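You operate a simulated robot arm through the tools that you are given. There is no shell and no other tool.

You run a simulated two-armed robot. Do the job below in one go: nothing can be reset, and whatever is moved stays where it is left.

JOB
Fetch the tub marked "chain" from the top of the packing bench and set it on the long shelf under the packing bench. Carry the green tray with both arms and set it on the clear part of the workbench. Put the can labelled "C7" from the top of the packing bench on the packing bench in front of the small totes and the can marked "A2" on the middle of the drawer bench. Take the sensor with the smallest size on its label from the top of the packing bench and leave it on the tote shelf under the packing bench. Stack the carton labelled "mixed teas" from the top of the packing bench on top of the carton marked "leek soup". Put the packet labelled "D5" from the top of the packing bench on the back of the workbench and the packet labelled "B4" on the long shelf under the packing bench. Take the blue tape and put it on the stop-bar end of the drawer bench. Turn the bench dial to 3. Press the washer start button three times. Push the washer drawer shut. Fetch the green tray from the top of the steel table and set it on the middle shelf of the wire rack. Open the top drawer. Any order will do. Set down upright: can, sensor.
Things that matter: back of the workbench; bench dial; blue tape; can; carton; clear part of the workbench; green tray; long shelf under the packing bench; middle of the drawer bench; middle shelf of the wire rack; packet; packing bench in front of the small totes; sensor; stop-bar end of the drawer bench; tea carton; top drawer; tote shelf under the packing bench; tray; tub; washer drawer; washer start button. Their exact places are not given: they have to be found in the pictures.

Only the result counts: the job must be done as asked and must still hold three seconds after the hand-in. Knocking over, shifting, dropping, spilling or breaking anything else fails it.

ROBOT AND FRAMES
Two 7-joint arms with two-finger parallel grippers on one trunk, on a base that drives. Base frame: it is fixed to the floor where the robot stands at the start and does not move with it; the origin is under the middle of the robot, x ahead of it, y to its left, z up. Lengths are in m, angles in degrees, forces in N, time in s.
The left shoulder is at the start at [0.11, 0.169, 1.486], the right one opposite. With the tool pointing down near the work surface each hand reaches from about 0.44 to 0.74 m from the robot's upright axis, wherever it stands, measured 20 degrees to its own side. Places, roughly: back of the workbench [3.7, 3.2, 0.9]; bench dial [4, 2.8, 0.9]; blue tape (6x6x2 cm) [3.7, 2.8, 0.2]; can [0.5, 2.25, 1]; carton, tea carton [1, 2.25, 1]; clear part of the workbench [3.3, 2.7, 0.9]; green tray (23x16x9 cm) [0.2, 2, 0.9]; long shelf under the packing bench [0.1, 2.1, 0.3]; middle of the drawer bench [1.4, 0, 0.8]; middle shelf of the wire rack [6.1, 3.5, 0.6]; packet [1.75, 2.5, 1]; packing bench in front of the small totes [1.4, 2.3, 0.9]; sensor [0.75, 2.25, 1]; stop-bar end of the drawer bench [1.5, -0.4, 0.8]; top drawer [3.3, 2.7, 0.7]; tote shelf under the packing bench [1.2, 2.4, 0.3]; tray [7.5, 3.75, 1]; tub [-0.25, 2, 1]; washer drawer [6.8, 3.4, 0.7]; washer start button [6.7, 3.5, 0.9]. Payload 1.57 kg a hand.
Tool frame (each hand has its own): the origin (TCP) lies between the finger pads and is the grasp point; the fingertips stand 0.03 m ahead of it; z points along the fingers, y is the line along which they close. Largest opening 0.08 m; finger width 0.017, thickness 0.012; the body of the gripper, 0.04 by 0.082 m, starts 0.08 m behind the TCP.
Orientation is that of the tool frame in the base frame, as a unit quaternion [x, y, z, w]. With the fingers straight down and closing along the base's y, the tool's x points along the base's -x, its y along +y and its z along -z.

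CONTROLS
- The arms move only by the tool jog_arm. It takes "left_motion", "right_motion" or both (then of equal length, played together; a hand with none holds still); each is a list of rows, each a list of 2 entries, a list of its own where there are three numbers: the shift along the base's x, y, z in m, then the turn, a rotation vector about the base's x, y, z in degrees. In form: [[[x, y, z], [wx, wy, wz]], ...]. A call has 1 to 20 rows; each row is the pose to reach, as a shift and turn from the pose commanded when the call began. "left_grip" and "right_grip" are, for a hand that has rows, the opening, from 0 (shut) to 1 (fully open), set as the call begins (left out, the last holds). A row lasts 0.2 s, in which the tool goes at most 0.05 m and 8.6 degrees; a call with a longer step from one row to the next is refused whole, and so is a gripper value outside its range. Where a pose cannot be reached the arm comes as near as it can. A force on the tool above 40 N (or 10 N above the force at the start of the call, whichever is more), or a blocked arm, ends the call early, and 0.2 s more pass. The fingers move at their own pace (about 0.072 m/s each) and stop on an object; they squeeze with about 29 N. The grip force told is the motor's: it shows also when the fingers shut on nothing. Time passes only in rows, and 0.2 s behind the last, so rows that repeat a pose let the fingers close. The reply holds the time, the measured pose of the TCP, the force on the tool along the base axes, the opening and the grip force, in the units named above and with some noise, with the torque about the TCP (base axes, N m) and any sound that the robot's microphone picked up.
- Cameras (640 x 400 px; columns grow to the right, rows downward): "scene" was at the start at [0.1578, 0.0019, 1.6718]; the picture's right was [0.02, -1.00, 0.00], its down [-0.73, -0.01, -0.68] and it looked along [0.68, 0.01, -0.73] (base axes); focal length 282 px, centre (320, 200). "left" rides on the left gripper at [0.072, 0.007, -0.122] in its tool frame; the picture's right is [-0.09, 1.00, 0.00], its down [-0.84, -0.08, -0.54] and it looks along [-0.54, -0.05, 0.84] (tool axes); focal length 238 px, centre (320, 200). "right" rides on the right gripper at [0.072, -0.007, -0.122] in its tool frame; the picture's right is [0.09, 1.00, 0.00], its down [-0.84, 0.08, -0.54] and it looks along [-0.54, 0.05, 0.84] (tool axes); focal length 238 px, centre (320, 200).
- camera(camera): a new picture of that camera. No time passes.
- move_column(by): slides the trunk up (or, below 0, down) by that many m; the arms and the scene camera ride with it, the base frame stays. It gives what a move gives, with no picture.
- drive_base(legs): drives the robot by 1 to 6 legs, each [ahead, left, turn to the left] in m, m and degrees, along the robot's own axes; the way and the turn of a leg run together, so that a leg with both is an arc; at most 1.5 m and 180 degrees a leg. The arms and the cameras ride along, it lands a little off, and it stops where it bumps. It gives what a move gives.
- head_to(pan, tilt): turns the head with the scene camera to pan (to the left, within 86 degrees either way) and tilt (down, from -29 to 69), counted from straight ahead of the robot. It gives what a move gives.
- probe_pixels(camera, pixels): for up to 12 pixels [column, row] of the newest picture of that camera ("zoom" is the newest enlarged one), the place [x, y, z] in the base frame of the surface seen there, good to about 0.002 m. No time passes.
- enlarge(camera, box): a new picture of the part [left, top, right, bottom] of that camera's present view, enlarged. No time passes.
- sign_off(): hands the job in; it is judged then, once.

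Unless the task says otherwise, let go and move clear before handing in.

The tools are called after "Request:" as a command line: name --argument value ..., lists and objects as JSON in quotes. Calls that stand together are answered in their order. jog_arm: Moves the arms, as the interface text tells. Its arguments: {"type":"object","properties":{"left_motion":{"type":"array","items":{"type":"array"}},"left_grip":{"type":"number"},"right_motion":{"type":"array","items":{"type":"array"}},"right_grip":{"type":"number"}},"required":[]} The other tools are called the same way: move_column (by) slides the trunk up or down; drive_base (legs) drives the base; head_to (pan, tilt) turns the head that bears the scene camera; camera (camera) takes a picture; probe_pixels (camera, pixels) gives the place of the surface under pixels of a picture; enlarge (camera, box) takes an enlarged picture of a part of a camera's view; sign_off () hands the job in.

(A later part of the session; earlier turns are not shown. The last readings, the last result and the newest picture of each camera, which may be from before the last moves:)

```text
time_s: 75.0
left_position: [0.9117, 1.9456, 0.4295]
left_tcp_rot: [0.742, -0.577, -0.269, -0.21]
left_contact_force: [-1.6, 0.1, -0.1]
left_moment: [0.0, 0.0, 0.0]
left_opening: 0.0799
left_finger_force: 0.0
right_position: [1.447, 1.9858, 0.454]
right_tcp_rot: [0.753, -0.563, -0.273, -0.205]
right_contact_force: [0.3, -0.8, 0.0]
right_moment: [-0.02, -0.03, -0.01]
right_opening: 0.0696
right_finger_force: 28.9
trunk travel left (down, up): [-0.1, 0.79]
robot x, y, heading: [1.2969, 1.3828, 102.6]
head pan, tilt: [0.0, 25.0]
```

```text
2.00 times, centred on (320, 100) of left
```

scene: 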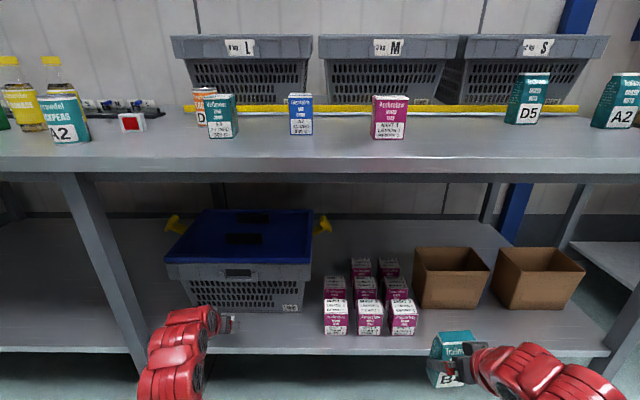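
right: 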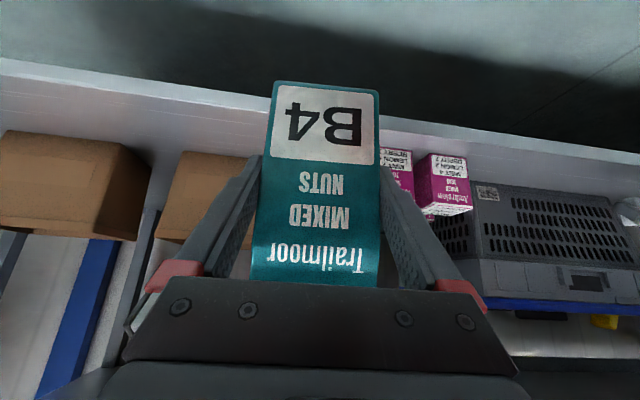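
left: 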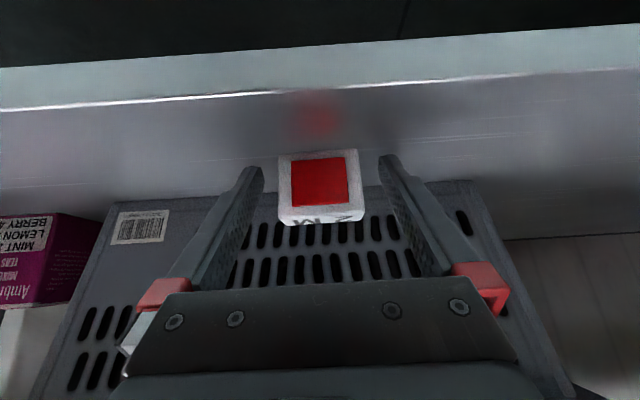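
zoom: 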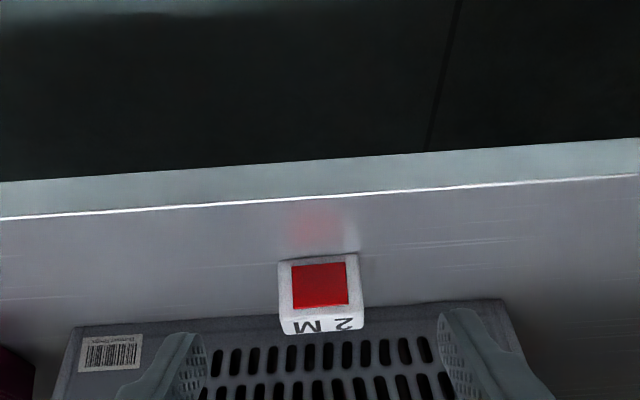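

The sensor stands upright in front of the tote at (320,285). Next is B4 onto the long shelf: I'll retract the left hand, back off, move left and look.

Request:
jog_arm --left_motion '[[[0.01, -0.045, 0], [0, 0, 0]], [[0.02, -0.09, 0], [0, 0, 0]], [[0.03, -0.135, 0.02], [0, 0, 0]], [[0.032, -0.147, 0.04], [0, 0, 0]]]'

Request:
drive_base --legs '[[-0.15, 0, 0], [0, 1.09, 0]]'

Request:
camera --camera "scene"

```text
refused: row 3 steps farther than a row can; nothing moved
```

```text
time_s: 81.6
left_position: [-0.1303, 1.5609, 0.4291]
left_tcp_rot: [0.743, -0.575, -0.27, -0.21]
left_contact_force: [0.3, -0.3, -0.1]
left_moment: [0.0, -0.02, 0.01]
left_opening: 0.0799
left_finger_force: 0.1
right_position: [0.4064, 1.601, 0.4549]
right_tcp_rot: [0.753, -0.562, -0.275, -0.205]
right_contact_force: [-0.6, 0.1, -1.4]
right_moment: [0.0, 0.0, 0.01]
right_opening: 0.0696
right_finger_force: 29.2
trunk travel left (down, up): [-0.1, 0.79]
robot x, y, heading: [0.2571, 0.9981, 102.6]
head pan, tilt: [0.0, 25.0]
```

```text
taken
```

scene: 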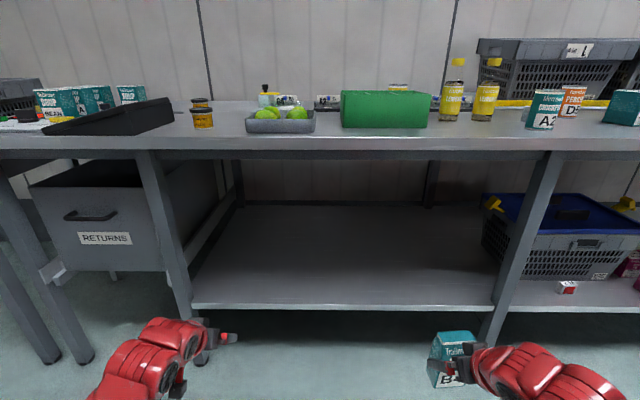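

The long shelf spans from the left leg at (170,240) to the right leg at (530,230) and is empty. I'll probe its bounds.

Request:
probe_pixels --camera "scene" --pixels '[[165, 220], [195, 300], [495, 300], [530, 230], [300, 300], [350, 280], [400, 270], [400, 295], [250, 280], [350, 215], [200, 290], [485, 240]]'

Request:
jog_arm --left_motion '[[[0.01, -0.045, 0], [0, 0, 0]], [[0.02, -0.09, 0], [0, 0, 0]], [[0.029, -0.13, 0], [0, 0, 0]]]'

```text
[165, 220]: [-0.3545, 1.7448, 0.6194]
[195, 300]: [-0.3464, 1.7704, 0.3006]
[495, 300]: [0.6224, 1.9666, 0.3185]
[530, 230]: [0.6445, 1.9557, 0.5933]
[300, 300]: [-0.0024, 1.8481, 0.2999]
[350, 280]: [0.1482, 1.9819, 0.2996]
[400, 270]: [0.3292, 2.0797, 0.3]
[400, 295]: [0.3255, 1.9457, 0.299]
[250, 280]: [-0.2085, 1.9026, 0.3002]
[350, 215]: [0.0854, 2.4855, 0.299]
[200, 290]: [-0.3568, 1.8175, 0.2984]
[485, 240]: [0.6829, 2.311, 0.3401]
```

```text
time_s: 82.4
left_position: [-0.1187, 1.5169, 0.4291]
left_tcp_rot: [0.743, -0.576, -0.269, -0.211]
left_contact_force: [0.3, -0.2, -0.6]
left_moment: [0.01, 0.02, 0.02]
left_opening: 0.08
left_finger_force: 0.2
left hand out of reach, approached as far as the arm can: row 2, 3
right_position: [0.4056, 1.6004, 0.4554]
right_tcp_rot: [0.753, -0.563, -0.273, -0.205]
right_contact_force: [-0.8, -0.3, -2.3]
right_moment: [0.0, 0.0, 0.0]
right_opening: 0.0696
right_finger_force: 29.5
trunk travel left (down, up): [-0.1, 0.79]
robot x, y, heading: [0.2559, 0.9968, 102.6]
head pan, tilt: [0.0, 25.0]
```

The left arm is near its inner limit, but it is clear of the legs. I'll drive in 0.36 m, then place B4 by the right arm.

Request:
drive_base --legs '[[0.36, 0, 0]]'

Request:
camera --camera "right"

Request:
camera --camera "scene"

```text
time_s: 84.7
left_position: [-0.1948, 1.864, 0.429]
left_tcp_rot: [0.743, -0.576, -0.269, -0.211]
left_contact_force: [0.3, -0.7, 0.2]
left_moment: [-0.05, -0.01, -0.01]
left_opening: 0.08
left_finger_force: 0.1
right_position: [0.3287, 1.9487, 0.455]
right_tcp_rot: [0.753, -0.562, -0.275, -0.205]
right_contact_force: [0.3, -1.1, -2.1]
right_moment: [0.03, 0.01, -0.02]
right_opening: 0.0698
right_finger_force: 28.7
trunk travel left (down, up): [-0.1, 0.79]
robot x, y, heading: [0.1805, 1.3421, 102.7]
head pan, tilt: [0.0, 25.0]
```

```text
taken
```

right: 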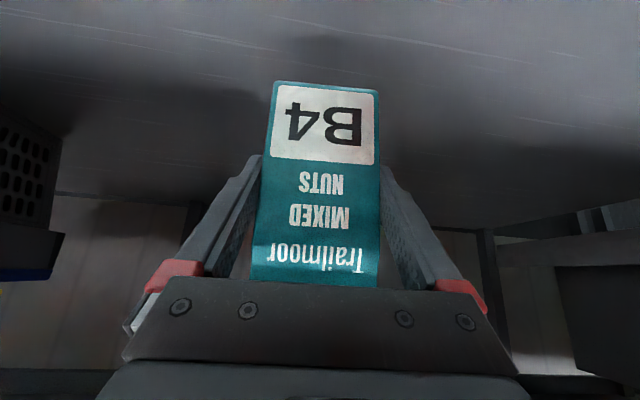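

```text
taken
```

scene: 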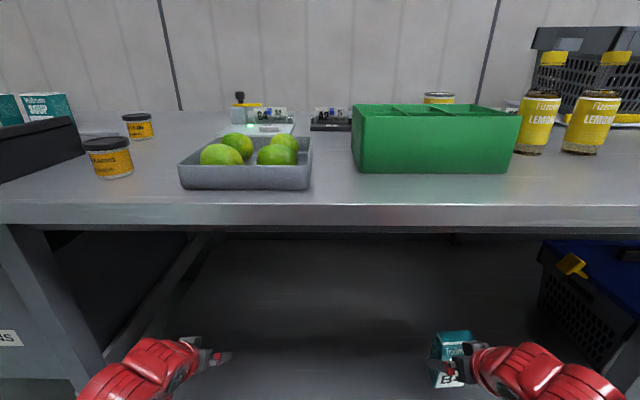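

B4 is over the shelf. I'll move 6 cm deeper and lower it until it touches.

Request:
jog_arm --right_motion '[[[-0.006, 0.03, -0.01], [0, 0, 0]], [[-0.0128, 0.0586, -0.03], [0, 0, 0]], [[-0.0128, 0.0586, -0.05], [0, 0, 0]], [[-0.0128, 0.0586, -0.07], [0, 0, 0]], [[-0.0128, 0.0586, -0.079], [0, 0, 0]], [[-0.0128, 0.0586, -0.083], [0, 0, 0]], [[-0.0128, 0.0586, -0.083], [0, 0, 0]]]'

Request:
jog_arm --right_motion '[[[0, 0, 0], [0, 0, 0]], [[0, 0, 0], [0, 0, 0]], [[0, 0, 0], [0, 0, 0]]]' --right_grip 1

Request:
camera --camera "right"

```text
time_s: 86.3
left_position: [-0.1963, 1.8643, 0.4292]
left_tcp_rot: [0.743, -0.575, -0.27, -0.211]
left_contact_force: [-0.6, -0.2, -0.1]
left_moment: [0.04, 0.01, -0.01]
left_opening: 0.08
left_finger_force: 0.1
right_position: [0.3156, 2.0074, 0.3725]
right_tcp_rot: [0.752, -0.563, -0.274, -0.207]
right_contact_force: [0.0, 2.0, 9.9]
right_moment: [-0.07, 0.37, -0.08]
right_opening: 0.0696
right_finger_force: 29.2
trunk travel left (down, up): [-0.1, 0.79]
robot x, y, heading: [0.1809, 1.3462, 102.6]
head pan, tilt: [0.0, 25.0]
```

```text
time_s: 87.1
left_position: [-0.1953, 1.8652, 0.4295]
left_tcp_rot: [0.743, -0.576, -0.269, -0.211]
left_contact_force: [-0.1, -0.3, 0.4]
left_moment: [-0.01, 0.01, 0.01]
left_opening: 0.0799
left_finger_force: 0.1
right_position: [0.3163, 2.0076, 0.3721]
right_tcp_rot: [0.753, -0.563, -0.273, -0.206]
right_contact_force: [-0.9, 0.5, -0.5]
right_moment: [-0.03, -0.05, 0.03]
right_opening: 0.0802
right_finger_force: 0.2
trunk travel left (down, up): [-0.1, 0.79]
robot x, y, heading: [0.1803, 1.3413, 102.9]
head pan, tilt: [0.0, 25.0]
```

```text
taken
```

right: 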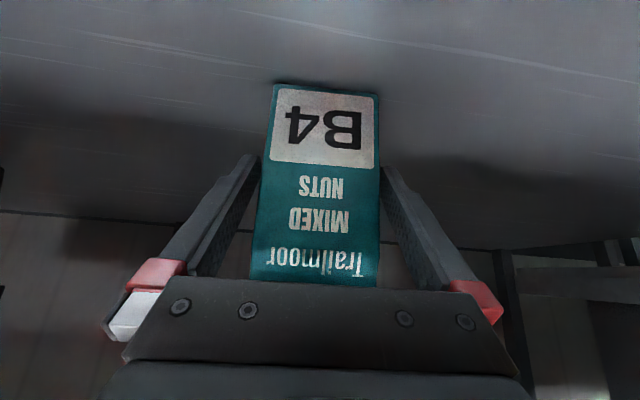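

B4 stands on the long shelf and the fingers are open. I'll withdraw along the tool axis and check.

Request:
jog_arm --right_motion '[[[0.006, -0.028, 0.02], [0, 0, 0]], [[0.012, -0.056, 0.04], [0, 0, 0]], [[0.018, -0.084, 0.06], [0, 0, 0]], [[0.024, -0.112, 0.08], [0, 0, 0]]]'

Request:
camera --camera "right"

Request:
drive_base --legs '[[-0.45, 0, 0]]'

Request:
camera --camera "scene"

```text
time_s: 88.1
left_position: [-0.1959, 1.8643, 0.4291]
left_tcp_rot: [0.742, -0.576, -0.27, -0.211]
left_contact_force: [0.8, -0.6, 0.5]
left_moment: [0.02, -0.03, 0.02]
left_opening: 0.0799
left_finger_force: 0.1
right_position: [0.328, 1.9526, 0.4106]
right_tcp_rot: [0.753, -0.562, -0.274, -0.204]
right_contact_force: [0.5, 0.2, -0.1]
right_moment: [-0.02, -0.01, 0.0]
right_opening: 0.0802
right_finger_force: 0.0
right hand out of reach, approached as far as the arm can: row 3, 4
trunk travel left (down, up): [-0.1, 0.79]
robot x, y, heading: [0.1809, 1.3389, 102.5]
head pan, tilt: [0.0, 25.0]
```

```text
taken
```

right: 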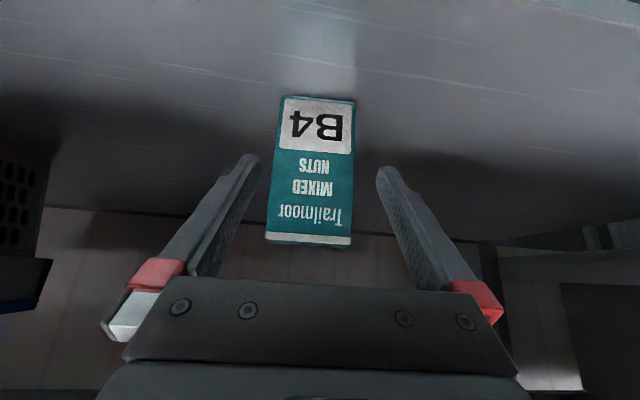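

```text
time_s: 90.8
left_position: [-0.099, 1.4297, 0.4292]
left_tcp_rot: [0.742, -0.577, -0.269, -0.211]
left_contact_force: [-0.3, 0.2, -1.1]
left_moment: [0.02, 0.0, 0.0]
left_opening: 0.0801
left_finger_force: 0.1
right_position: [0.4253, 1.5187, 0.4105]
right_tcp_rot: [0.753, -0.563, -0.274, -0.204]
right_contact_force: [-0.1, 0.2, 0.2]
right_moment: [0.0, 0.02, -0.01]
right_opening: 0.0801
right_finger_force: 0.1
trunk travel left (down, up): [-0.1, 0.79]
robot x, y, heading: [0.2798, 0.9056, 102.6]
head pan, tilt: [0.0, 25.0]
```

```text
taken
```

scene: 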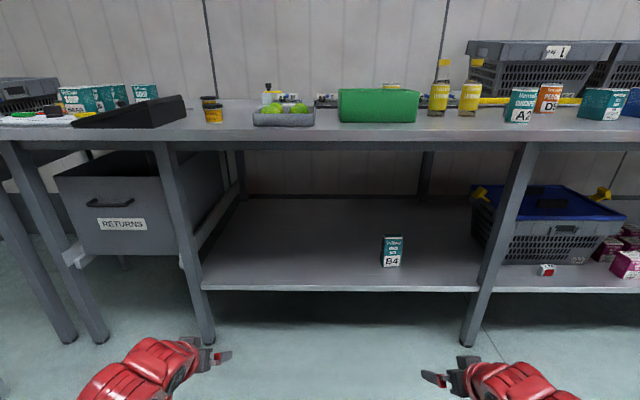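

B4 stands on the long shelf at (392,252) and the sensor is upright too. I'll raise the trunk and go for the "chain" tub with the left hand.

Request:
move_column --by 0.4

Request:
move_column --by 0.32

Request:
drive_base --legs '[[0, 0.156, 0], [0.475, 0, 0]]'

Request:
head_to --pan 10 --tilt 38

Request:
camera --camera "scene"

Request:
camera --camera "left"

```text
time_s: 94.6
left_position: [-0.0984, 1.4297, 0.8296]
left_tcp_rot: [0.742, -0.577, -0.268, -0.21]
left_contact_force: [0.9, 0.1, 0.2]
left_moment: [-0.01, 0.01, -0.01]
left_opening: 0.0798
left_finger_force: 0.2
right_position: [0.4252, 1.5183, 0.8117]
right_tcp_rot: [0.753, -0.562, -0.275, -0.205]
right_contact_force: [-0.5, 0.6, -0.2]
right_moment: [0.04, 0.0, -0.02]
right_opening: 0.08
right_finger_force: 0.1
trunk travel left (down, up): [-0.5, 0.39]
robot x, y, heading: [0.2778, 0.907, 102.3]
head pan, tilt: [0.0, 25.0]
```

```text
time_s: 97.8
left_position: [-0.0983, 1.4297, 1.1496]
left_tcp_rot: [0.743, -0.576, -0.269, -0.21]
left_contact_force: [0.7, 0.4, -0.4]
left_moment: [-0.01, 0.02, 0.03]
left_opening: 0.0798
left_finger_force: 0.0
right_position: [0.4247, 1.5176, 1.1309]
right_tcp_rot: [0.752, -0.563, -0.274, -0.205]
right_contact_force: [-0.1, -0.8, 0.9]
right_moment: [0.02, 0.01, -0.02]
right_opening: 0.08
right_finger_force: 0.0
trunk travel left (down, up): [-0.82, 0.07]
robot x, y, heading: [0.2772, 0.9066, 102.5]
head pan, tilt: [0.0, 25.0]
```

```text
time_s: 101.7
left_position: [-0.3611, 1.8623, 1.149]
left_tcp_rot: [0.744, -0.574, -0.269, -0.21]
left_contact_force: [0.1, -0.1, -0.2]
left_moment: [-0.01, -0.02, -0.03]
left_opening: 0.08
left_finger_force: 0.0
right_position: [0.1612, 1.955, 1.1316]
right_tcp_rot: [0.754, -0.56, -0.275, -0.205]
right_contact_force: [0.5, 0.4, 0.0]
right_moment: [-0.02, 0.02, 0.01]
right_opening: 0.08
right_finger_force: 0.1
trunk travel left (down, up): [-0.82, 0.07]
robot x, y, heading: [0.0185, 1.3448, 103.1]
head pan, tilt: [0.0, 25.0]
```

```text
time_s: 102.4
left_position: [-0.3623, 1.8632, 1.1503]
left_tcp_rot: [0.744, -0.574, -0.27, -0.21]
left_contact_force: [0.4, 0.4, 0.5]
left_moment: [-0.03, -0.02, 0.05]
left_opening: 0.08
left_finger_force: 0.1
right_position: [0.1619, 1.9551, 1.1299]
right_tcp_rot: [0.754, -0.561, -0.274, -0.205]
right_contact_force: [-0.2, 0.6, 0.2]
right_moment: [0.02, 0.0, 0.01]
right_opening: 0.0801
right_finger_force: 0.0
trunk travel left (down, up): [-0.82, 0.07]
robot x, y, heading: [0.0189, 1.3397, 103.0]
head pan, tilt: [10.0, 38.0]
```

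```text
taken
```

scene: 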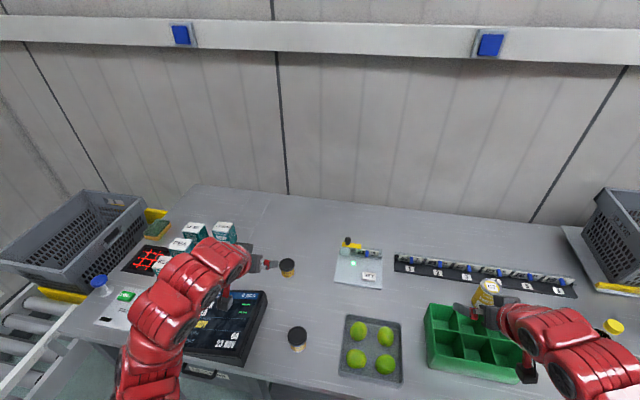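

```text
taken
```

left: 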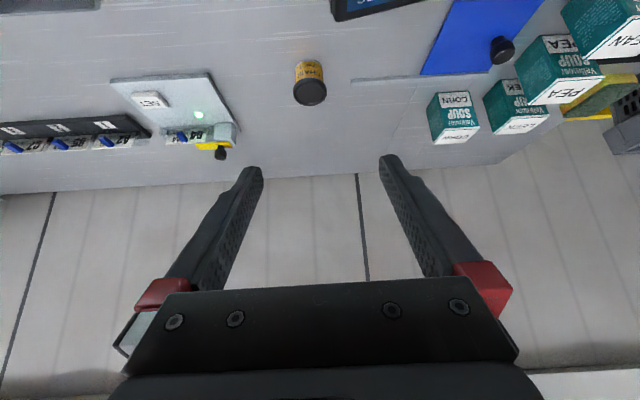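

Request:
probe_pixels --camera "left" --pixels '[[310, 92], [294, 92], [326, 92], [310, 104], [310, 80], [310, 70], [300, 62], [320, 62]]'

Request:
enlarge --camera "scene" --box '[240, 240, 336, 300]'

Request:
probe_pixels --camera "zoom" --pixels '[[270, 160], [365, 160], [318, 130], [318, 185], [318, 220], [318, 157]]'

```text
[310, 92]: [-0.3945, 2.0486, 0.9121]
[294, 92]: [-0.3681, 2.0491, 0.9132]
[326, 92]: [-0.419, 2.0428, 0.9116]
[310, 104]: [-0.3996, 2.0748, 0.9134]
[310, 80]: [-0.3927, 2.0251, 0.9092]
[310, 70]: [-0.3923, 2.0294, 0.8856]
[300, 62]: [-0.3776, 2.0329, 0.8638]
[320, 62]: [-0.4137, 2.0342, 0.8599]
```

```text
6.67 times, centred on (288, 270) of scene
```

zoom: 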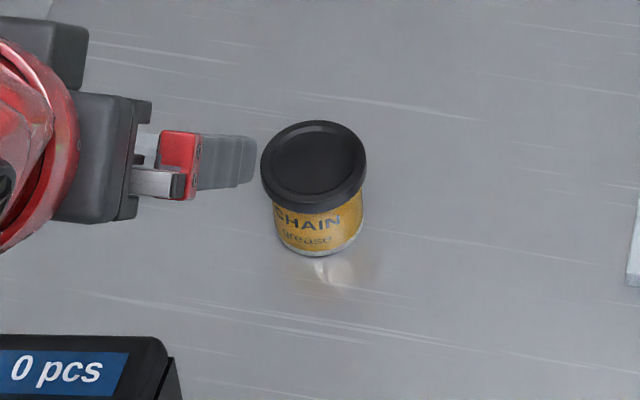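

```text
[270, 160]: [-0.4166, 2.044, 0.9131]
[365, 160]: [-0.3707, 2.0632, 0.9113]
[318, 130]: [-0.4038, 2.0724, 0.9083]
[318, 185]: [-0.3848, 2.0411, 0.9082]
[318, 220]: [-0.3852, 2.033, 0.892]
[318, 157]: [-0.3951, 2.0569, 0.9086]
```

The chain tub's lid centre is (-0.394, 2.052), about 5.3 cm across. I'll move over it and descend.

Request:
jog_arm --left_motion '[[[-0.006, 0.036, -0.02], [0, 0, 0]], [[-0.012, 0.072, -0.045], [0, 0, 0]], [[-0.018, 0.108, -0.07], [0, 0, 0]], [[-0.024, 0.144, -0.095], [0, 0, 0]], [[-0.03, 0.1813, -0.12], [0, 0, 0]], [[-0.03, 0.1813, -0.16], [0, 0, 0]], [[-0.03, 0.1813, -0.19], [0, 0, 0]], [[-0.03, 0.1813, -0.19], [0, 0, 0]]]'

Request:
camera --camera "left"

```text
time_s: 104.2
left_position: [-0.3918, 2.0429, 0.9582]
left_tcp_rot: [0.744, -0.574, -0.27, -0.21]
left_contact_force: [0.0, 1.2, -0.1]
left_moment: [0.03, 0.05, 0.02]
left_opening: 0.0799
left_finger_force: 0.1
right_position: [0.1612, 1.9542, 1.1316]
right_tcp_rot: [0.754, -0.561, -0.274, -0.204]
right_contact_force: [-0.2, 1.0, 0.2]
right_moment: [-0.04, -0.03, 0.0]
right_opening: 0.0799
right_finger_force: 0.0
trunk travel left (down, up): [-0.82, 0.07]
robot x, y, heading: [0.0163, 1.3404, 102.6]
head pan, tilt: [10.0, 38.0]
```

```text
taken
```

left: 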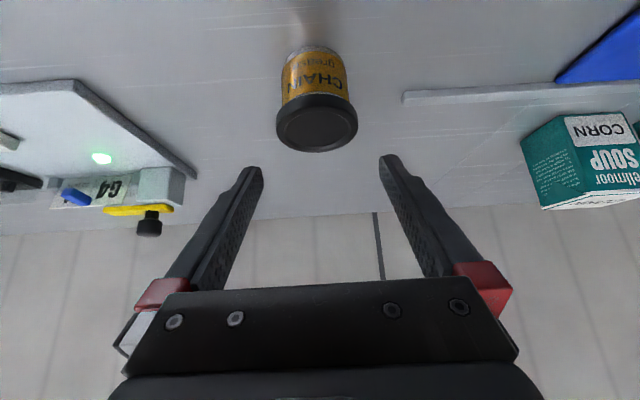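

The tub is centred at (317,110) between the fingers. I'll descend, close and lift slightly.

Request:
jog_arm --left_motion '[[[0, 0.001, -0.03], [0, 0, 0]], [[0, 0.001, -0.055], [0, 0, 0]], [[0, 0.001, -0.065], [0, 0, 0]], [[0, 0.001, -0.065], [0, 0, 0]]]'

Request:
jog_arm --left_motion '[[[0, 0, 0], [0, 0, 0]], [[0, 0, 0], [0, 0, 0]], [[0, 0, 0], [0, 0, 0]], [[0, 0, 0], [0, 0, 0]]]' --left_grip 0

Request:
jog_arm --left_motion '[[[0, 0, 0.005], [0, 0, 0]], [[0, 0, 0.015], [0, 0, 0]], [[0, 0, 0.025], [0, 0, 0]], [[0, 0, 0.03], [0, 0, 0]]]'

Request:
camera --camera "left"

```text
time_s: 105.2
left_position: [-0.3904, 2.0458, 0.8932]
left_tcp_rot: [0.744, -0.574, -0.271, -0.21]
left_contact_force: [-0.6, 0.2, -0.2]
left_moment: [-0.03, 0.02, 0.0]
left_opening: 0.0797
left_finger_force: 0.1
right_position: [0.1612, 1.9551, 1.1311]
right_tcp_rot: [0.754, -0.561, -0.274, -0.205]
right_contact_force: [0.1, 0.0, -0.4]
right_moment: [0.01, 0.0, 0.01]
right_opening: 0.0802
right_finger_force: 0.0
trunk travel left (down, up): [-0.82, 0.07]
robot x, y, heading: [0.0165, 1.3416, 102.8]
head pan, tilt: [10.0, 38.0]
```

```text
time_s: 106.2
left_position: [-0.3915, 2.0451, 0.8921]
left_tcp_rot: [0.744, -0.574, -0.27, -0.21]
left_contact_force: [-0.6, -0.2, 0.4]
left_moment: [-0.05, 0.02, 0.0]
left_opening: 0.048
left_finger_force: 28.9
right_position: [0.1622, 1.9539, 1.1317]
right_tcp_rot: [0.754, -0.56, -0.274, -0.204]
right_contact_force: [0.0, -0.8, 0.0]
right_moment: [-0.01, -0.01, 0.0]
right_opening: 0.0801
right_finger_force: 0.0
trunk travel left (down, up): [-0.82, 0.07]
robot x, y, heading: [0.0153, 1.3382, 102.7]
head pan, tilt: [10.0, 38.0]
```

```text
time_s: 107.2
left_position: [-0.3917, 2.0456, 0.9233]
left_tcp_rot: [0.744, -0.574, -0.269, -0.21]
left_contact_force: [-0.4, -0.3, -1.3]
left_moment: [0.0, -0.02, 0.02]
left_opening: 0.0477
left_finger_force: 29.4
right_position: [0.1618, 1.9538, 1.131]
right_tcp_rot: [0.755, -0.56, -0.274, -0.204]
right_contact_force: [0.6, 0.2, 1.0]
right_moment: [0.0, -0.03, -0.03]
right_opening: 0.0801
right_finger_force: 0.0
trunk travel left (down, up): [-0.82, 0.07]
robot x, y, heading: [0.0183, 1.3422, 102.6]
head pan, tilt: [10.0, 38.0]
```

```text
taken
```

left: 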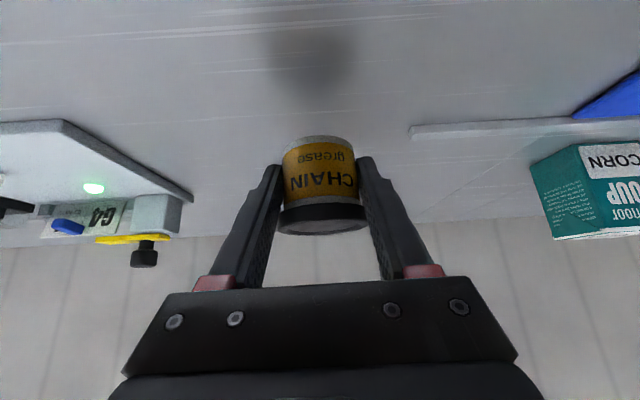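

The tub is held and lifted. I'll raise it, pull back, back the base off and lower the trunk for the long shelf.

Request:
jog_arm --left_motion '[[[0, 0, 0.03], [0, 0, 0]], [[0, 0, 0.07], [0, 0, 0]], [[0, 0, 0.11], [0, 0, 0]], [[0.005, -0.025, 0.145], [0, 0, 0]], [[0.012, -0.055, 0.175], [0, 0, 0]], [[0.02, -0.09, 0.195], [0, 0, 0]], [[0.029, -0.13, 0.2], [0, 0, 0]]]'

Request:
drive_base --legs '[[-0.5, 0, 0], [0, -0.33, 0]]'

Request:
move_column --by -0.4

Request:
move_column --by -0.34

Request:
head_to --pan 0 --tilt 25

Request:
camera --camera "scene"

```text
time_s: 108.8
left_position: [-0.3656, 1.913, 1.1268]
left_tcp_rot: [0.745, -0.573, -0.27, -0.209]
left_contact_force: [1.4, 0.2, -1.3]
left_moment: [0.03, 0.03, 0.01]
left_opening: 0.0477
left_finger_force: 29.3
right_position: [0.1613, 1.9526, 1.1313]
right_tcp_rot: [0.755, -0.56, -0.273, -0.204]
right_contact_force: [0.0, 0.4, -0.8]
right_moment: [0.04, 0.01, -0.02]
right_opening: 0.08
right_finger_force: 0.1
trunk travel left (down, up): [-0.82, 0.07]
robot x, y, heading: [0.0192, 1.343, 103.0]
head pan, tilt: [10.0, 38.0]
```

```text
time_s: 113.5
left_position: [0.062, 1.5017, 1.1247]
left_tcp_rot: [0.745, -0.572, -0.271, -0.209]
left_contact_force: [1.2, -0.4, -1.1]
left_moment: [-0.01, 0.03, -0.01]
left_opening: 0.0476
left_finger_force: 29.7
right_position: [0.5888, 1.5432, 1.1323]
right_tcp_rot: [0.756, -0.558, -0.275, -0.204]
right_contact_force: [-0.7, 0.3, -0.7]
right_moment: [-0.02, 0.0, 0.01]
right_opening: 0.0802
right_finger_force: 0.1
trunk travel left (down, up): [-0.82, 0.07]
robot x, y, heading: [0.4477, 0.9311, 103.2]
head pan, tilt: [10.0, 38.0]
```

```text
time_s: 117.3
left_position: [0.0618, 1.5016, 0.7258]
left_tcp_rot: [0.745, -0.572, -0.271, -0.209]
left_contact_force: [0.2, 0.1, -1.1]
left_moment: [-0.02, 0.02, 0.01]
left_opening: 0.0477
left_finger_force: 29.1
right_position: [0.5895, 1.543, 0.7308]
right_tcp_rot: [0.756, -0.559, -0.274, -0.204]
right_contact_force: [-0.4, 0.2, 0.1]
right_moment: [-0.01, 0.05, 0.03]
right_opening: 0.0801
right_finger_force: 0.1
trunk travel left (down, up): [-0.42, 0.47]
robot x, y, heading: [0.4457, 0.9313, 103.2]
head pan, tilt: [10.0, 38.0]
```

```text
time_s: 120.7
left_position: [0.0615, 1.5014, 0.3852]
left_tcp_rot: [0.746, -0.572, -0.271, -0.209]
left_contact_force: [0.3, -0.2, -0.6]
left_moment: [-0.04, -0.03, -0.03]
left_opening: 0.0475
left_finger_force: 29.0
right_position: [0.5876, 1.544, 0.3917]
right_tcp_rot: [0.756, -0.558, -0.275, -0.203]
right_contact_force: [0.6, 0.4, 0.6]
right_moment: [-0.01, 0.0, 0.02]
right_opening: 0.0799
right_finger_force: 0.1
trunk travel left (down, up): [-0.08, 0.81]
robot x, y, heading: [0.4467, 0.9342, 103.1]
head pan, tilt: [10.0, 38.0]
```

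```text
time_s: 121.4
left_position: [0.0619, 1.502, 0.3839]
left_tcp_rot: [0.746, -0.572, -0.27, -0.209]
left_contact_force: [-0.3, 0.6, -0.8]
left_moment: [-0.04, 0.02, 0.03]
left_opening: 0.0478
left_finger_force: 29.3
right_position: [0.588, 1.5442, 0.3892]
right_tcp_rot: [0.756, -0.559, -0.274, -0.204]
right_contact_force: [-0.5, 0.2, -0.7]
right_moment: [0.01, -0.01, 0.0]
right_opening: 0.0801
right_finger_force: 0.0
trunk travel left (down, up): [-0.08, 0.81]
robot x, y, heading: [0.4505, 0.9315, 103.2]
head pan, tilt: [0.0, 25.0]
```

```text
taken
```

scene: 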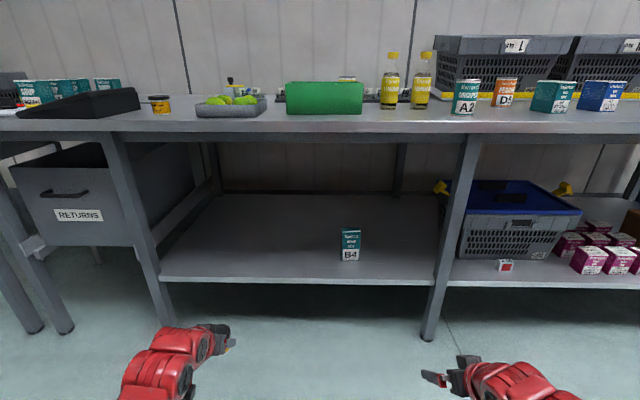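

Left hand with the tub is at s≈0.38 and the packet B4 stands to its right at (350,245), well clear. I'll drive in 0.33 m and finish with the arm.

Request:
drive_base --legs '[[0.33, 0, 0]]'

Request:
jog_arm --left_motion '[[[-0.009, 0.04, 0], [0, 0, 0]], [[-0.018, 0.08, 0], [0, 0, 0]], [[-0.019, 0.085, -0.02], [0, 0, 0]], [[-0.019, 0.085, -0.04], [0, 0, 0]], [[-0.019, 0.085, -0.048], [0, 0, 0]], [[-0.019, 0.085, -0.052], [0, 0, 0]], [[-0.019, 0.085, -0.054], [0, 0, 0]]]'

Request:
camera --camera "left"

```text
time_s: 123.6
left_position: [-0.0169, 1.8201, 0.3848]
left_tcp_rot: [0.747, -0.57, -0.271, -0.209]
left_contact_force: [1.1, 0.7, -0.5]
left_moment: [-0.02, 0.02, 0.01]
left_opening: 0.0479
left_finger_force: 28.9
right_position: [0.5107, 1.8633, 0.3923]
right_tcp_rot: [0.756, -0.557, -0.275, -0.204]
right_contact_force: [0.6, -0.5, 0.7]
right_moment: [-0.03, 0.02, 0.03]
right_opening: 0.0797
right_finger_force: 0.0
trunk travel left (down, up): [-0.08, 0.81]
robot x, y, heading: [0.3711, 1.2533, 103.5]
head pan, tilt: [0.0, 25.0]
```

```text
time_s: 125.2
left_position: [-0.035, 1.9045, 0.3324]
left_tcp_rot: [0.747, -0.571, -0.271, -0.209]
left_contact_force: [0.1, 0.2, -0.8]
left_moment: [0.03, -0.02, 0.0]
left_opening: 0.0478
left_finger_force: 29.4
right_position: [0.5115, 1.8649, 0.3913]
right_tcp_rot: [0.757, -0.556, -0.275, -0.203]
right_contact_force: [-0.5, 0.4, 0.8]
right_moment: [-0.01, 0.03, -0.02]
right_opening: 0.0801
right_finger_force: 0.0
trunk travel left (down, up): [-0.08, 0.81]
robot x, y, heading: [0.3711, 1.2503, 103.4]
head pan, tilt: [0.0, 25.0]
```

```text
taken
```

left: 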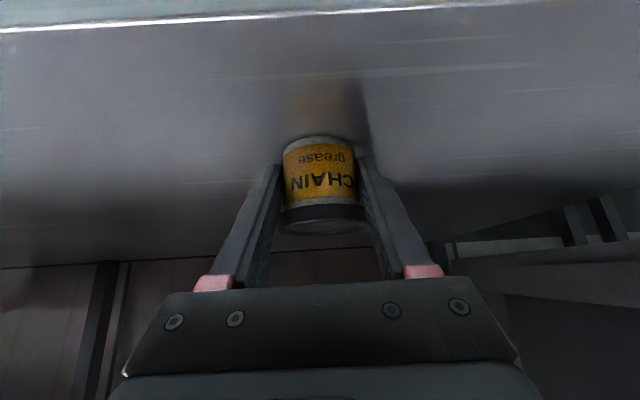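

The tub is just above the shelf. I'll lower the last millimetres, release, and withdraw.

Request:
jog_arm --left_motion '[[[0, 0, -0.002], [0, 0, 0]], [[0, 0, -0.0035], [0, 0, 0]], [[0, 0, -0.0035], [0, 0, 0]]]'

Request:
jog_arm --left_motion '[[[0, 0, 0], [0, 0, 0]], [[0, 0, 0], [0, 0, 0]], [[0, 0, 0], [0, 0, 0]]]' --left_grip 1

Request:
jog_arm --left_motion '[[[0, 0, 0.02], [0, 0, 0]], [[0, 0, 0.05], [0, 0, 0]], [[0.005, -0.025, 0.08], [0, 0, 0]], [[0.012, -0.055, 0.1], [0, 0, 0]], [[0.02, -0.095, 0.1], [0, 0, 0]]]'

Request:
camera --camera "left"

```text
time_s: 126.0
left_position: [-0.0352, 1.9049, 0.3309]
left_tcp_rot: [0.746, -0.57, -0.274, -0.21]
left_contact_force: [-0.3, 4.2, 15.9]
left_moment: [0.67, 0.26, 0.02]
left_opening: 0.048
left_finger_force: 28.5
right_position: [0.5116, 1.8637, 0.3934]
right_tcp_rot: [0.756, -0.557, -0.276, -0.203]
right_contact_force: [-0.1, 0.5, -0.4]
right_moment: [0.02, 0.0, 0.0]
right_opening: 0.08
right_finger_force: 0.0
trunk travel left (down, up): [-0.08, 0.81]
robot x, y, heading: [0.3689, 1.2518, 103.3]
head pan, tilt: [0.0, 25.0]
```

```text
time_s: 126.8
left_position: [-0.0337, 1.9042, 0.328]
left_tcp_rot: [0.747, -0.57, -0.273, -0.209]
left_contact_force: [8.3, -0.5, 11.4]
left_moment: [-0.02, 0.23, 0.02]
left_opening: 0.0736
left_finger_force: 0.1
right_position: [0.5121, 1.8634, 0.39]
right_tcp_rot: [0.757, -0.557, -0.275, -0.203]
right_contact_force: [-0.5, 0.9, -0.4]
right_moment: [0.03, -0.02, 0.0]
right_opening: 0.08
right_finger_force: 0.1
trunk travel left (down, up): [-0.08, 0.81]
robot x, y, heading: [0.3754, 1.2472, 103.3]
head pan, tilt: [0.0, 25.0]
```

```text
time_s: 128.0
left_position: [-0.0125, 1.8106, 0.4291]
left_tcp_rot: [0.746, -0.571, -0.272, -0.208]
left_contact_force: [0.2, 0.2, 0.1]
left_moment: [-0.03, 0.01, 0.03]
left_opening: 0.0798
left_finger_force: 0.1
right_position: [0.5106, 1.8634, 0.391]
right_tcp_rot: [0.757, -0.557, -0.276, -0.203]
right_contact_force: [0.2, 0.0, 0.0]
right_moment: [0.02, -0.01, 0.0]
right_opening: 0.0801
right_finger_force: 0.1
trunk travel left (down, up): [-0.08, 0.81]
robot x, y, heading: [0.3733, 1.2544, 103.0]
head pan, tilt: [0.0, 25.0]
```

```text
taken
```

left: 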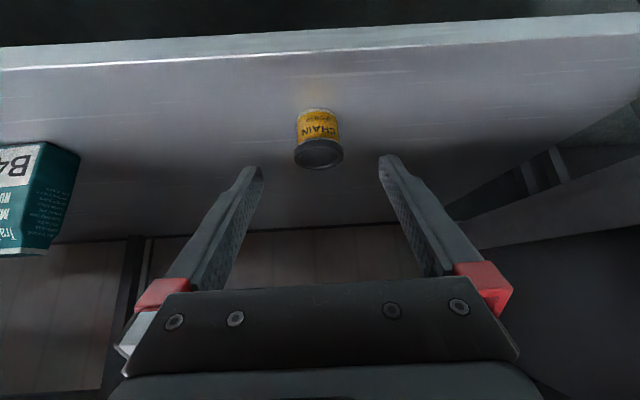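

The tub stands on the long shelf at (318,140). I'll back off, raise the trunk and go to can C7.

Request:
drive_base --legs '[[-0.35, 0, -0.7]]'

Request:
move_column --by 0.4

Request:
move_column --by 0.34

Request:
head_to --pan 0 --tilt 38

Request:
camera --camera "scene"

```text
time_s: 130.3
left_position: [0.0758, 1.4705, 0.4281]
left_tcp_rot: [0.742, -0.577, -0.27, -0.211]
left_contact_force: [0.8, -0.1, 0.9]
left_moment: [0.03, -0.03, 0.0]
left_opening: 0.08
left_finger_force: 0.0
right_position: [0.6013, 1.5155, 0.3914]
right_tcp_rot: [0.752, -0.563, -0.274, -0.205]
right_contact_force: [0.1, 1.4, 0.4]
right_moment: [-0.01, 0.03, 0.0]
right_opening: 0.0798
right_finger_force: 0.1
trunk travel left (down, up): [-0.08, 0.81]
robot x, y, heading: [0.4512, 0.9047, 102.4]
head pan, tilt: [0.0, 25.0]
```

```text
time_s: 134.1
left_position: [0.0749, 1.4712, 0.8291]
left_tcp_rot: [0.742, -0.577, -0.269, -0.211]
left_contact_force: [-0.2, -0.1, 0.5]
left_moment: [0.01, 0.0, -0.01]
left_opening: 0.08
left_finger_force: 0.0
right_position: [0.6005, 1.5151, 0.7912]
right_tcp_rot: [0.752, -0.563, -0.274, -0.206]
right_contact_force: [0.3, 0.3, -0.1]
right_moment: [0.02, -0.01, -0.01]
right_opening: 0.0801
right_finger_force: 0.0
trunk travel left (down, up): [-0.48, 0.41]
robot x, y, heading: [0.4522, 0.907, 102.7]
head pan, tilt: [0.0, 25.0]
```

```text
time_s: 137.4
left_position: [0.0746, 1.4709, 1.1683]
left_tcp_rot: [0.742, -0.576, -0.27, -0.211]
left_contact_force: [-0.5, -0.9, 0.7]
left_moment: [0.01, -0.01, -0.01]
left_opening: 0.0799
left_finger_force: 0.0
right_position: [0.6007, 1.5156, 1.1297]
right_tcp_rot: [0.752, -0.563, -0.273, -0.205]
right_contact_force: [0.1, 0.5, -0.2]
right_moment: [0.0, 0.0, 0.0]
right_opening: 0.0799
right_finger_force: 0.1
trunk travel left (down, up): [-0.82, 0.07]
robot x, y, heading: [0.4494, 0.9053, 102.6]
head pan, tilt: [0.0, 25.0]
```

```text
time_s: 138.2
left_position: [0.0752, 1.4711, 1.1694]
left_tcp_rot: [0.742, -0.577, -0.268, -0.211]
left_contact_force: [0.6, -0.3, -0.4]
left_moment: [0.0, -0.05, -0.01]
left_opening: 0.0797
left_finger_force: 0.0
right_position: [0.6002, 1.5153, 1.1308]
right_tcp_rot: [0.753, -0.563, -0.273, -0.204]
right_contact_force: [0.0, -0.5, 0.4]
right_moment: [-0.01, -0.02, 0.01]
right_opening: 0.0795
right_finger_force: 0.0
trunk travel left (down, up): [-0.82, 0.07]
robot x, y, heading: [0.4521, 0.9038, 102.6]
head pan, tilt: [0.0, 38.0]
```

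```text
taken
```

scene: 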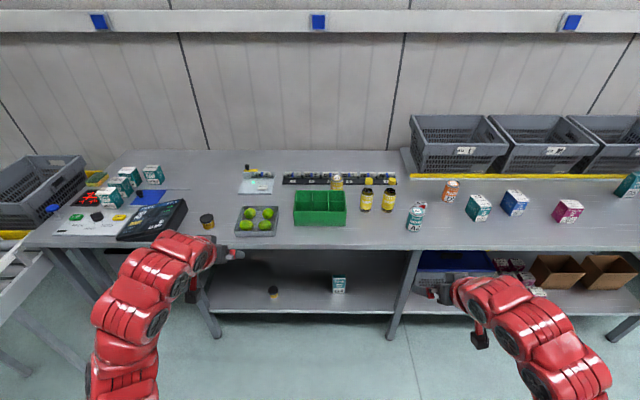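

C7 stands at (336,182) behind the green tray. I'll shift right 0.32 m and drive in 0.49 m.

Request:
drive_base --legs '[[0, -0.322, 0], [0.49, 0, 0]]'

Request:
camera --camera "left"

Request:
camera --camera "scene"

```text
time_s: 142.8
left_position: [0.28, 2.0059, 1.1685]
left_tcp_rot: [0.744, -0.573, -0.27, -0.21]
left_contact_force: [0.3, 0.5, 0.1]
left_moment: [0.02, -0.02, 0.0]
left_opening: 0.08
left_finger_force: 0.1
right_position: [0.8052, 2.0541, 1.1304]
right_tcp_rot: [0.754, -0.561, -0.274, -0.205]
right_contact_force: [0.4, -0.2, 0.3]
right_moment: [-0.01, -0.01, -0.02]
right_opening: 0.0801
right_finger_force: 0.1
trunk travel left (down, up): [-0.82, 0.07]
robot x, y, heading: [0.6634, 1.4413, 103.0]
head pan, tilt: [0.0, 38.0]
```

```text
taken
```

left: 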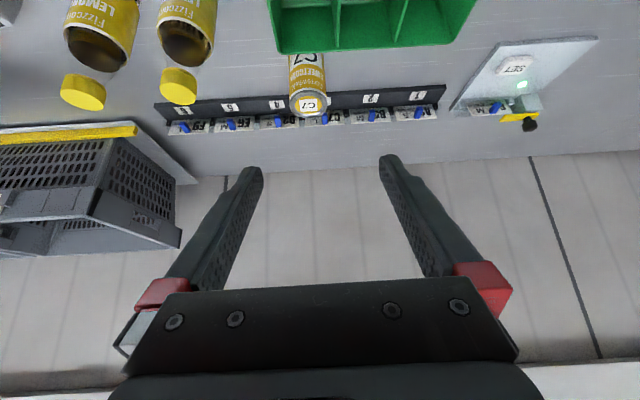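

```text
taken
```

scene: 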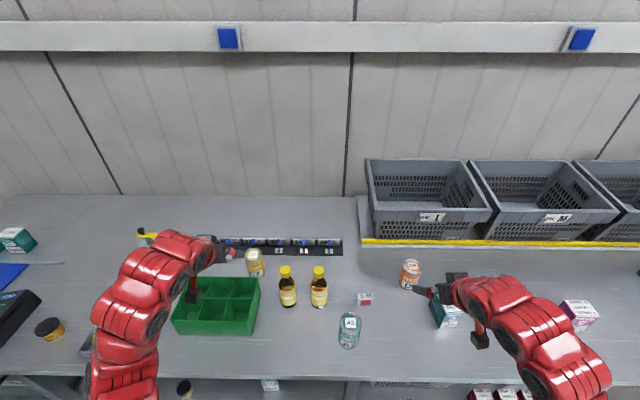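

Request:
enlarge --camera "scene" --box '[200, 220, 328, 300]'

Request:
probe_pixels --camera "zoom" --pixels '[[272, 160], [235, 165], [310, 160], [272, 145], [272, 178], [285, 260], [420, 250], [280, 108], [590, 250], [240, 230], [325, 220]]'

Request:
probe_pixels --camera "left" --pixels '[[308, 103], [290, 103], [326, 103], [308, 115], [308, 90], [178, 82], [325, 95], [345, 95]]'

```text
5.00 times, centred on (264, 260) of scene
```

zoom: 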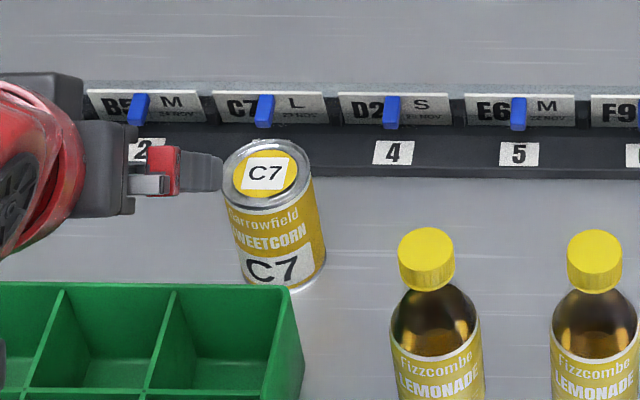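

```text
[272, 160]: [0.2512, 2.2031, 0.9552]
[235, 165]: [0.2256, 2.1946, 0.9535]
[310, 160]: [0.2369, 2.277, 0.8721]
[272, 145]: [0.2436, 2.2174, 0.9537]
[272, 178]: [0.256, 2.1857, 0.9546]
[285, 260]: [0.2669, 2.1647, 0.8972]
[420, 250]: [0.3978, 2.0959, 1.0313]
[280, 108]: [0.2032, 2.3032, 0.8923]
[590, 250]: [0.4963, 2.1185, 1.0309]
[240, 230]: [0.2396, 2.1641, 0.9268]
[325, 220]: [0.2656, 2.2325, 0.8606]
```

```text
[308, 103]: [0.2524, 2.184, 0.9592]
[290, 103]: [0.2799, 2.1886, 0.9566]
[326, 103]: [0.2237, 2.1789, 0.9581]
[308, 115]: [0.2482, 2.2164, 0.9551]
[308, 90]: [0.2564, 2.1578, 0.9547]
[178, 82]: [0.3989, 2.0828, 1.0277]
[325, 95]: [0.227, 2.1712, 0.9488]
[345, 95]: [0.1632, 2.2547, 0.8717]
```

C7's top centre is about (0.2515, 2.188) with its rim at z=0.956. I'll move over it at z≈1.02.

Request:
jog_arm --left_motion '[[[-0.005, 0.035, -0.02], [0, 0, 0]], [[-0.01, 0.07, -0.045], [0, 0, 0]], [[-0.016, 0.105, -0.075], [0, 0, 0]], [[-0.022, 0.14, -0.105], [0, 0, 0]], [[-0.0265, 0.1727, -0.135], [0, 0, 0]], [[-0.0265, 0.1727, -0.155], [0, 0, 0]], [[-0.0265, 0.1727, -0.155], [0, 0, 0]]]'

Request:
camera --camera "left"

```text
time_s: 144.4
left_position: [0.2528, 2.177, 1.0143]
left_tcp_rot: [0.744, -0.574, -0.27, -0.21]
left_contact_force: [-0.4, 0.4, -0.1]
left_moment: [-0.01, 0.0, 0.03]
left_opening: 0.0798
left_finger_force: 0.1
right_position: [0.8046, 2.0538, 1.132]
right_tcp_rot: [0.753, -0.562, -0.275, -0.205]
right_contact_force: [-0.1, 0.9, -0.6]
right_moment: [-0.03, 0.02, -0.02]
right_opening: 0.08
right_finger_force: 0.0
trunk travel left (down, up): [-0.82, 0.07]
robot x, y, heading: [0.6568, 1.4442, 102.9]
head pan, tilt: [0.0, 38.0]
```

```text
taken
```

left: 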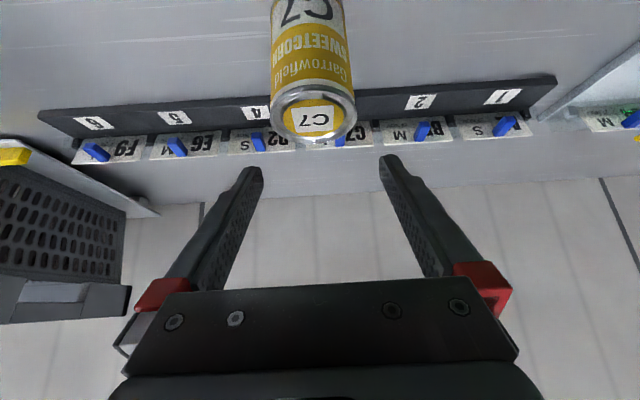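

The can is centred at (312,115). I'll descend to z≈0.925, close and lift slightly.

Request:
jog_arm --left_motion '[[[0, 0.001, -0.03], [0, 0, 0]], [[0, 0.001, -0.06], [0, 0, 0]], [[0, 0.001, -0.085], [0, 0, 0]], [[0, 0.001, -0.09], [0, 0, 0]]]'

Request:
jog_arm --left_motion '[[[0, 0, 0], [0, 0, 0]], [[0, 0, 0], [0, 0, 0]], [[0, 0, 0], [0, 0, 0]], [[0, 0, 0], [0, 0, 0]]]' --left_grip 0

Request:
jog_arm --left_motion '[[[0, 0, 0.005], [0, 0, 0]], [[0, 0, 0.015], [0, 0, 0]], [[0, 0, 0.03], [0, 0, 0]], [[0, 0, 0.03], [0, 0, 0]]]'

Request:
camera --camera "left"

```text
time_s: 145.4
left_position: [0.2525, 2.179, 0.9227]
left_tcp_rot: [0.744, -0.574, -0.27, -0.209]
left_contact_force: [0.2, 0.2, -1.1]
left_moment: [-0.01, -0.02, 0.03]
left_opening: 0.0803
left_finger_force: 0.1
right_position: [0.8046, 2.0546, 1.1322]
right_tcp_rot: [0.754, -0.56, -0.274, -0.205]
right_contact_force: [0.2, -0.3, -0.3]
right_moment: [0.03, -0.01, -0.02]
right_opening: 0.0801
right_finger_force: 0.1
trunk travel left (down, up): [-0.82, 0.07]
robot x, y, heading: [0.6622, 1.4422, 103.1]
head pan, tilt: [0.0, 38.0]
```

```text
time_s: 146.4
left_position: [0.2528, 2.1792, 0.9234]
left_tcp_rot: [0.744, -0.574, -0.27, -0.21]
left_contact_force: [0.4, -1.2, 0.0]
left_moment: [-0.04, 0.07, 0.01]
left_opening: 0.0592
left_finger_force: 29.2
right_position: [0.8042, 2.0545, 1.1318]
right_tcp_rot: [0.754, -0.56, -0.274, -0.204]
right_contact_force: [0.1, -0.1, -0.6]
right_moment: [-0.03, 0.0, 0.0]
right_opening: 0.08
right_finger_force: 0.0
trunk travel left (down, up): [-0.82, 0.07]
robot x, y, heading: [0.6567, 1.4456, 103.0]
head pan, tilt: [0.0, 38.0]
```

```text
time_s: 147.4
left_position: [0.2524, 2.1802, 0.9534]
left_tcp_rot: [0.744, -0.574, -0.27, -0.209]
left_contact_force: [-0.2, 0.2, -3.4]
left_moment: [-0.04, -0.01, 0.0]
left_opening: 0.0593
left_finger_force: 29.3
right_position: [0.8043, 2.0557, 1.1314]
right_tcp_rot: [0.755, -0.56, -0.274, -0.204]
right_contact_force: [-0.7, 0.2, 0.6]
right_moment: [0.03, 0.01, -0.01]
right_opening: 0.0801
right_finger_force: 0.0
trunk travel left (down, up): [-0.82, 0.07]
robot x, y, heading: [0.663, 1.4412, 103.0]
head pan, tilt: [0.0, 38.0]
```

```text
taken
```

left: 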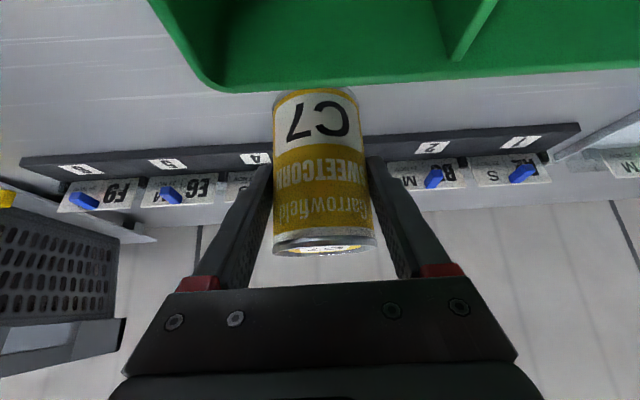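

C7 is held. I'll lift it above the bottle caps (1.03), pull back and drive right along the bench to the totes.

Request:
jog_arm --left_motion '[[[0, 0, 0.03], [0, 0, 0]], [[0, 0, 0.07], [0, 0, 0]], [[0, 0, 0.11], [0, 0, 0]], [[0, 0, 0.15], [0, 0, 0]], [[0.005, -0.025, 0.185], [0, 0, 0]], [[0.012, -0.055, 0.21], [0, 0, 0]], [[0.02, -0.09, 0.215], [0, 0, 0]], [[0.029, -0.13, 0.215], [0, 0, 0]]]'

Request:
drive_base --legs '[[0, -1.15, -0.5]]'

Request:
camera --camera "scene"

Request:
camera --camera "left"

```text
time_s: 149.2
left_position: [0.28, 2.0472, 1.168]
left_tcp_rot: [0.744, -0.574, -0.27, -0.211]
left_contact_force: [-1.5, -0.3, -4.0]
left_moment: [-0.06, 0.02, -0.01]
left_opening: 0.0594
left_finger_force: 28.6
right_position: [0.8026, 2.0526, 1.1314]
right_tcp_rot: [0.755, -0.56, -0.274, -0.205]
right_contact_force: [-0.4, 0.2, -0.3]
right_moment: [-0.02, -0.01, 0.02]
right_opening: 0.0799
right_finger_force: 0.1
trunk travel left (down, up): [-0.82, 0.07]
robot x, y, heading: [0.6618, 1.4426, 103.0]
head pan, tilt: [0.0, 38.0]
```

```text
time_s: 155.1
left_position: [1.4204, 2.3054, 1.1674]
left_tcp_rot: [0.741, -0.579, -0.268, -0.211]
left_contact_force: [0.7, 0.4, -4.2]
left_moment: [-0.02, 0.0, 0.04]
left_opening: 0.0593
left_finger_force: 29.0
right_position: [1.9417, 2.3032, 1.1308]
right_tcp_rot: [0.751, -0.565, -0.272, -0.206]
right_contact_force: [0.1, 1.2, 0.0]
right_moment: [0.0, -0.01, 0.0]
right_opening: 0.0801
right_finger_force: 0.1
trunk travel left (down, up): [-0.82, 0.07]
robot x, y, heading: [1.7903, 1.6946, 102.1]
head pan, tilt: [0.0, 38.0]
```

```text
taken
```

scene: 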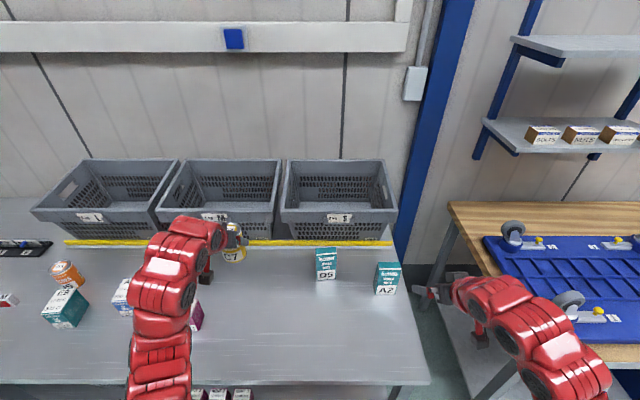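

```text
taken
```

left: 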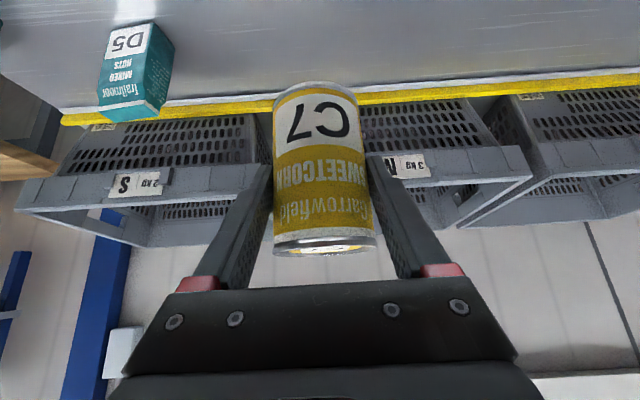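

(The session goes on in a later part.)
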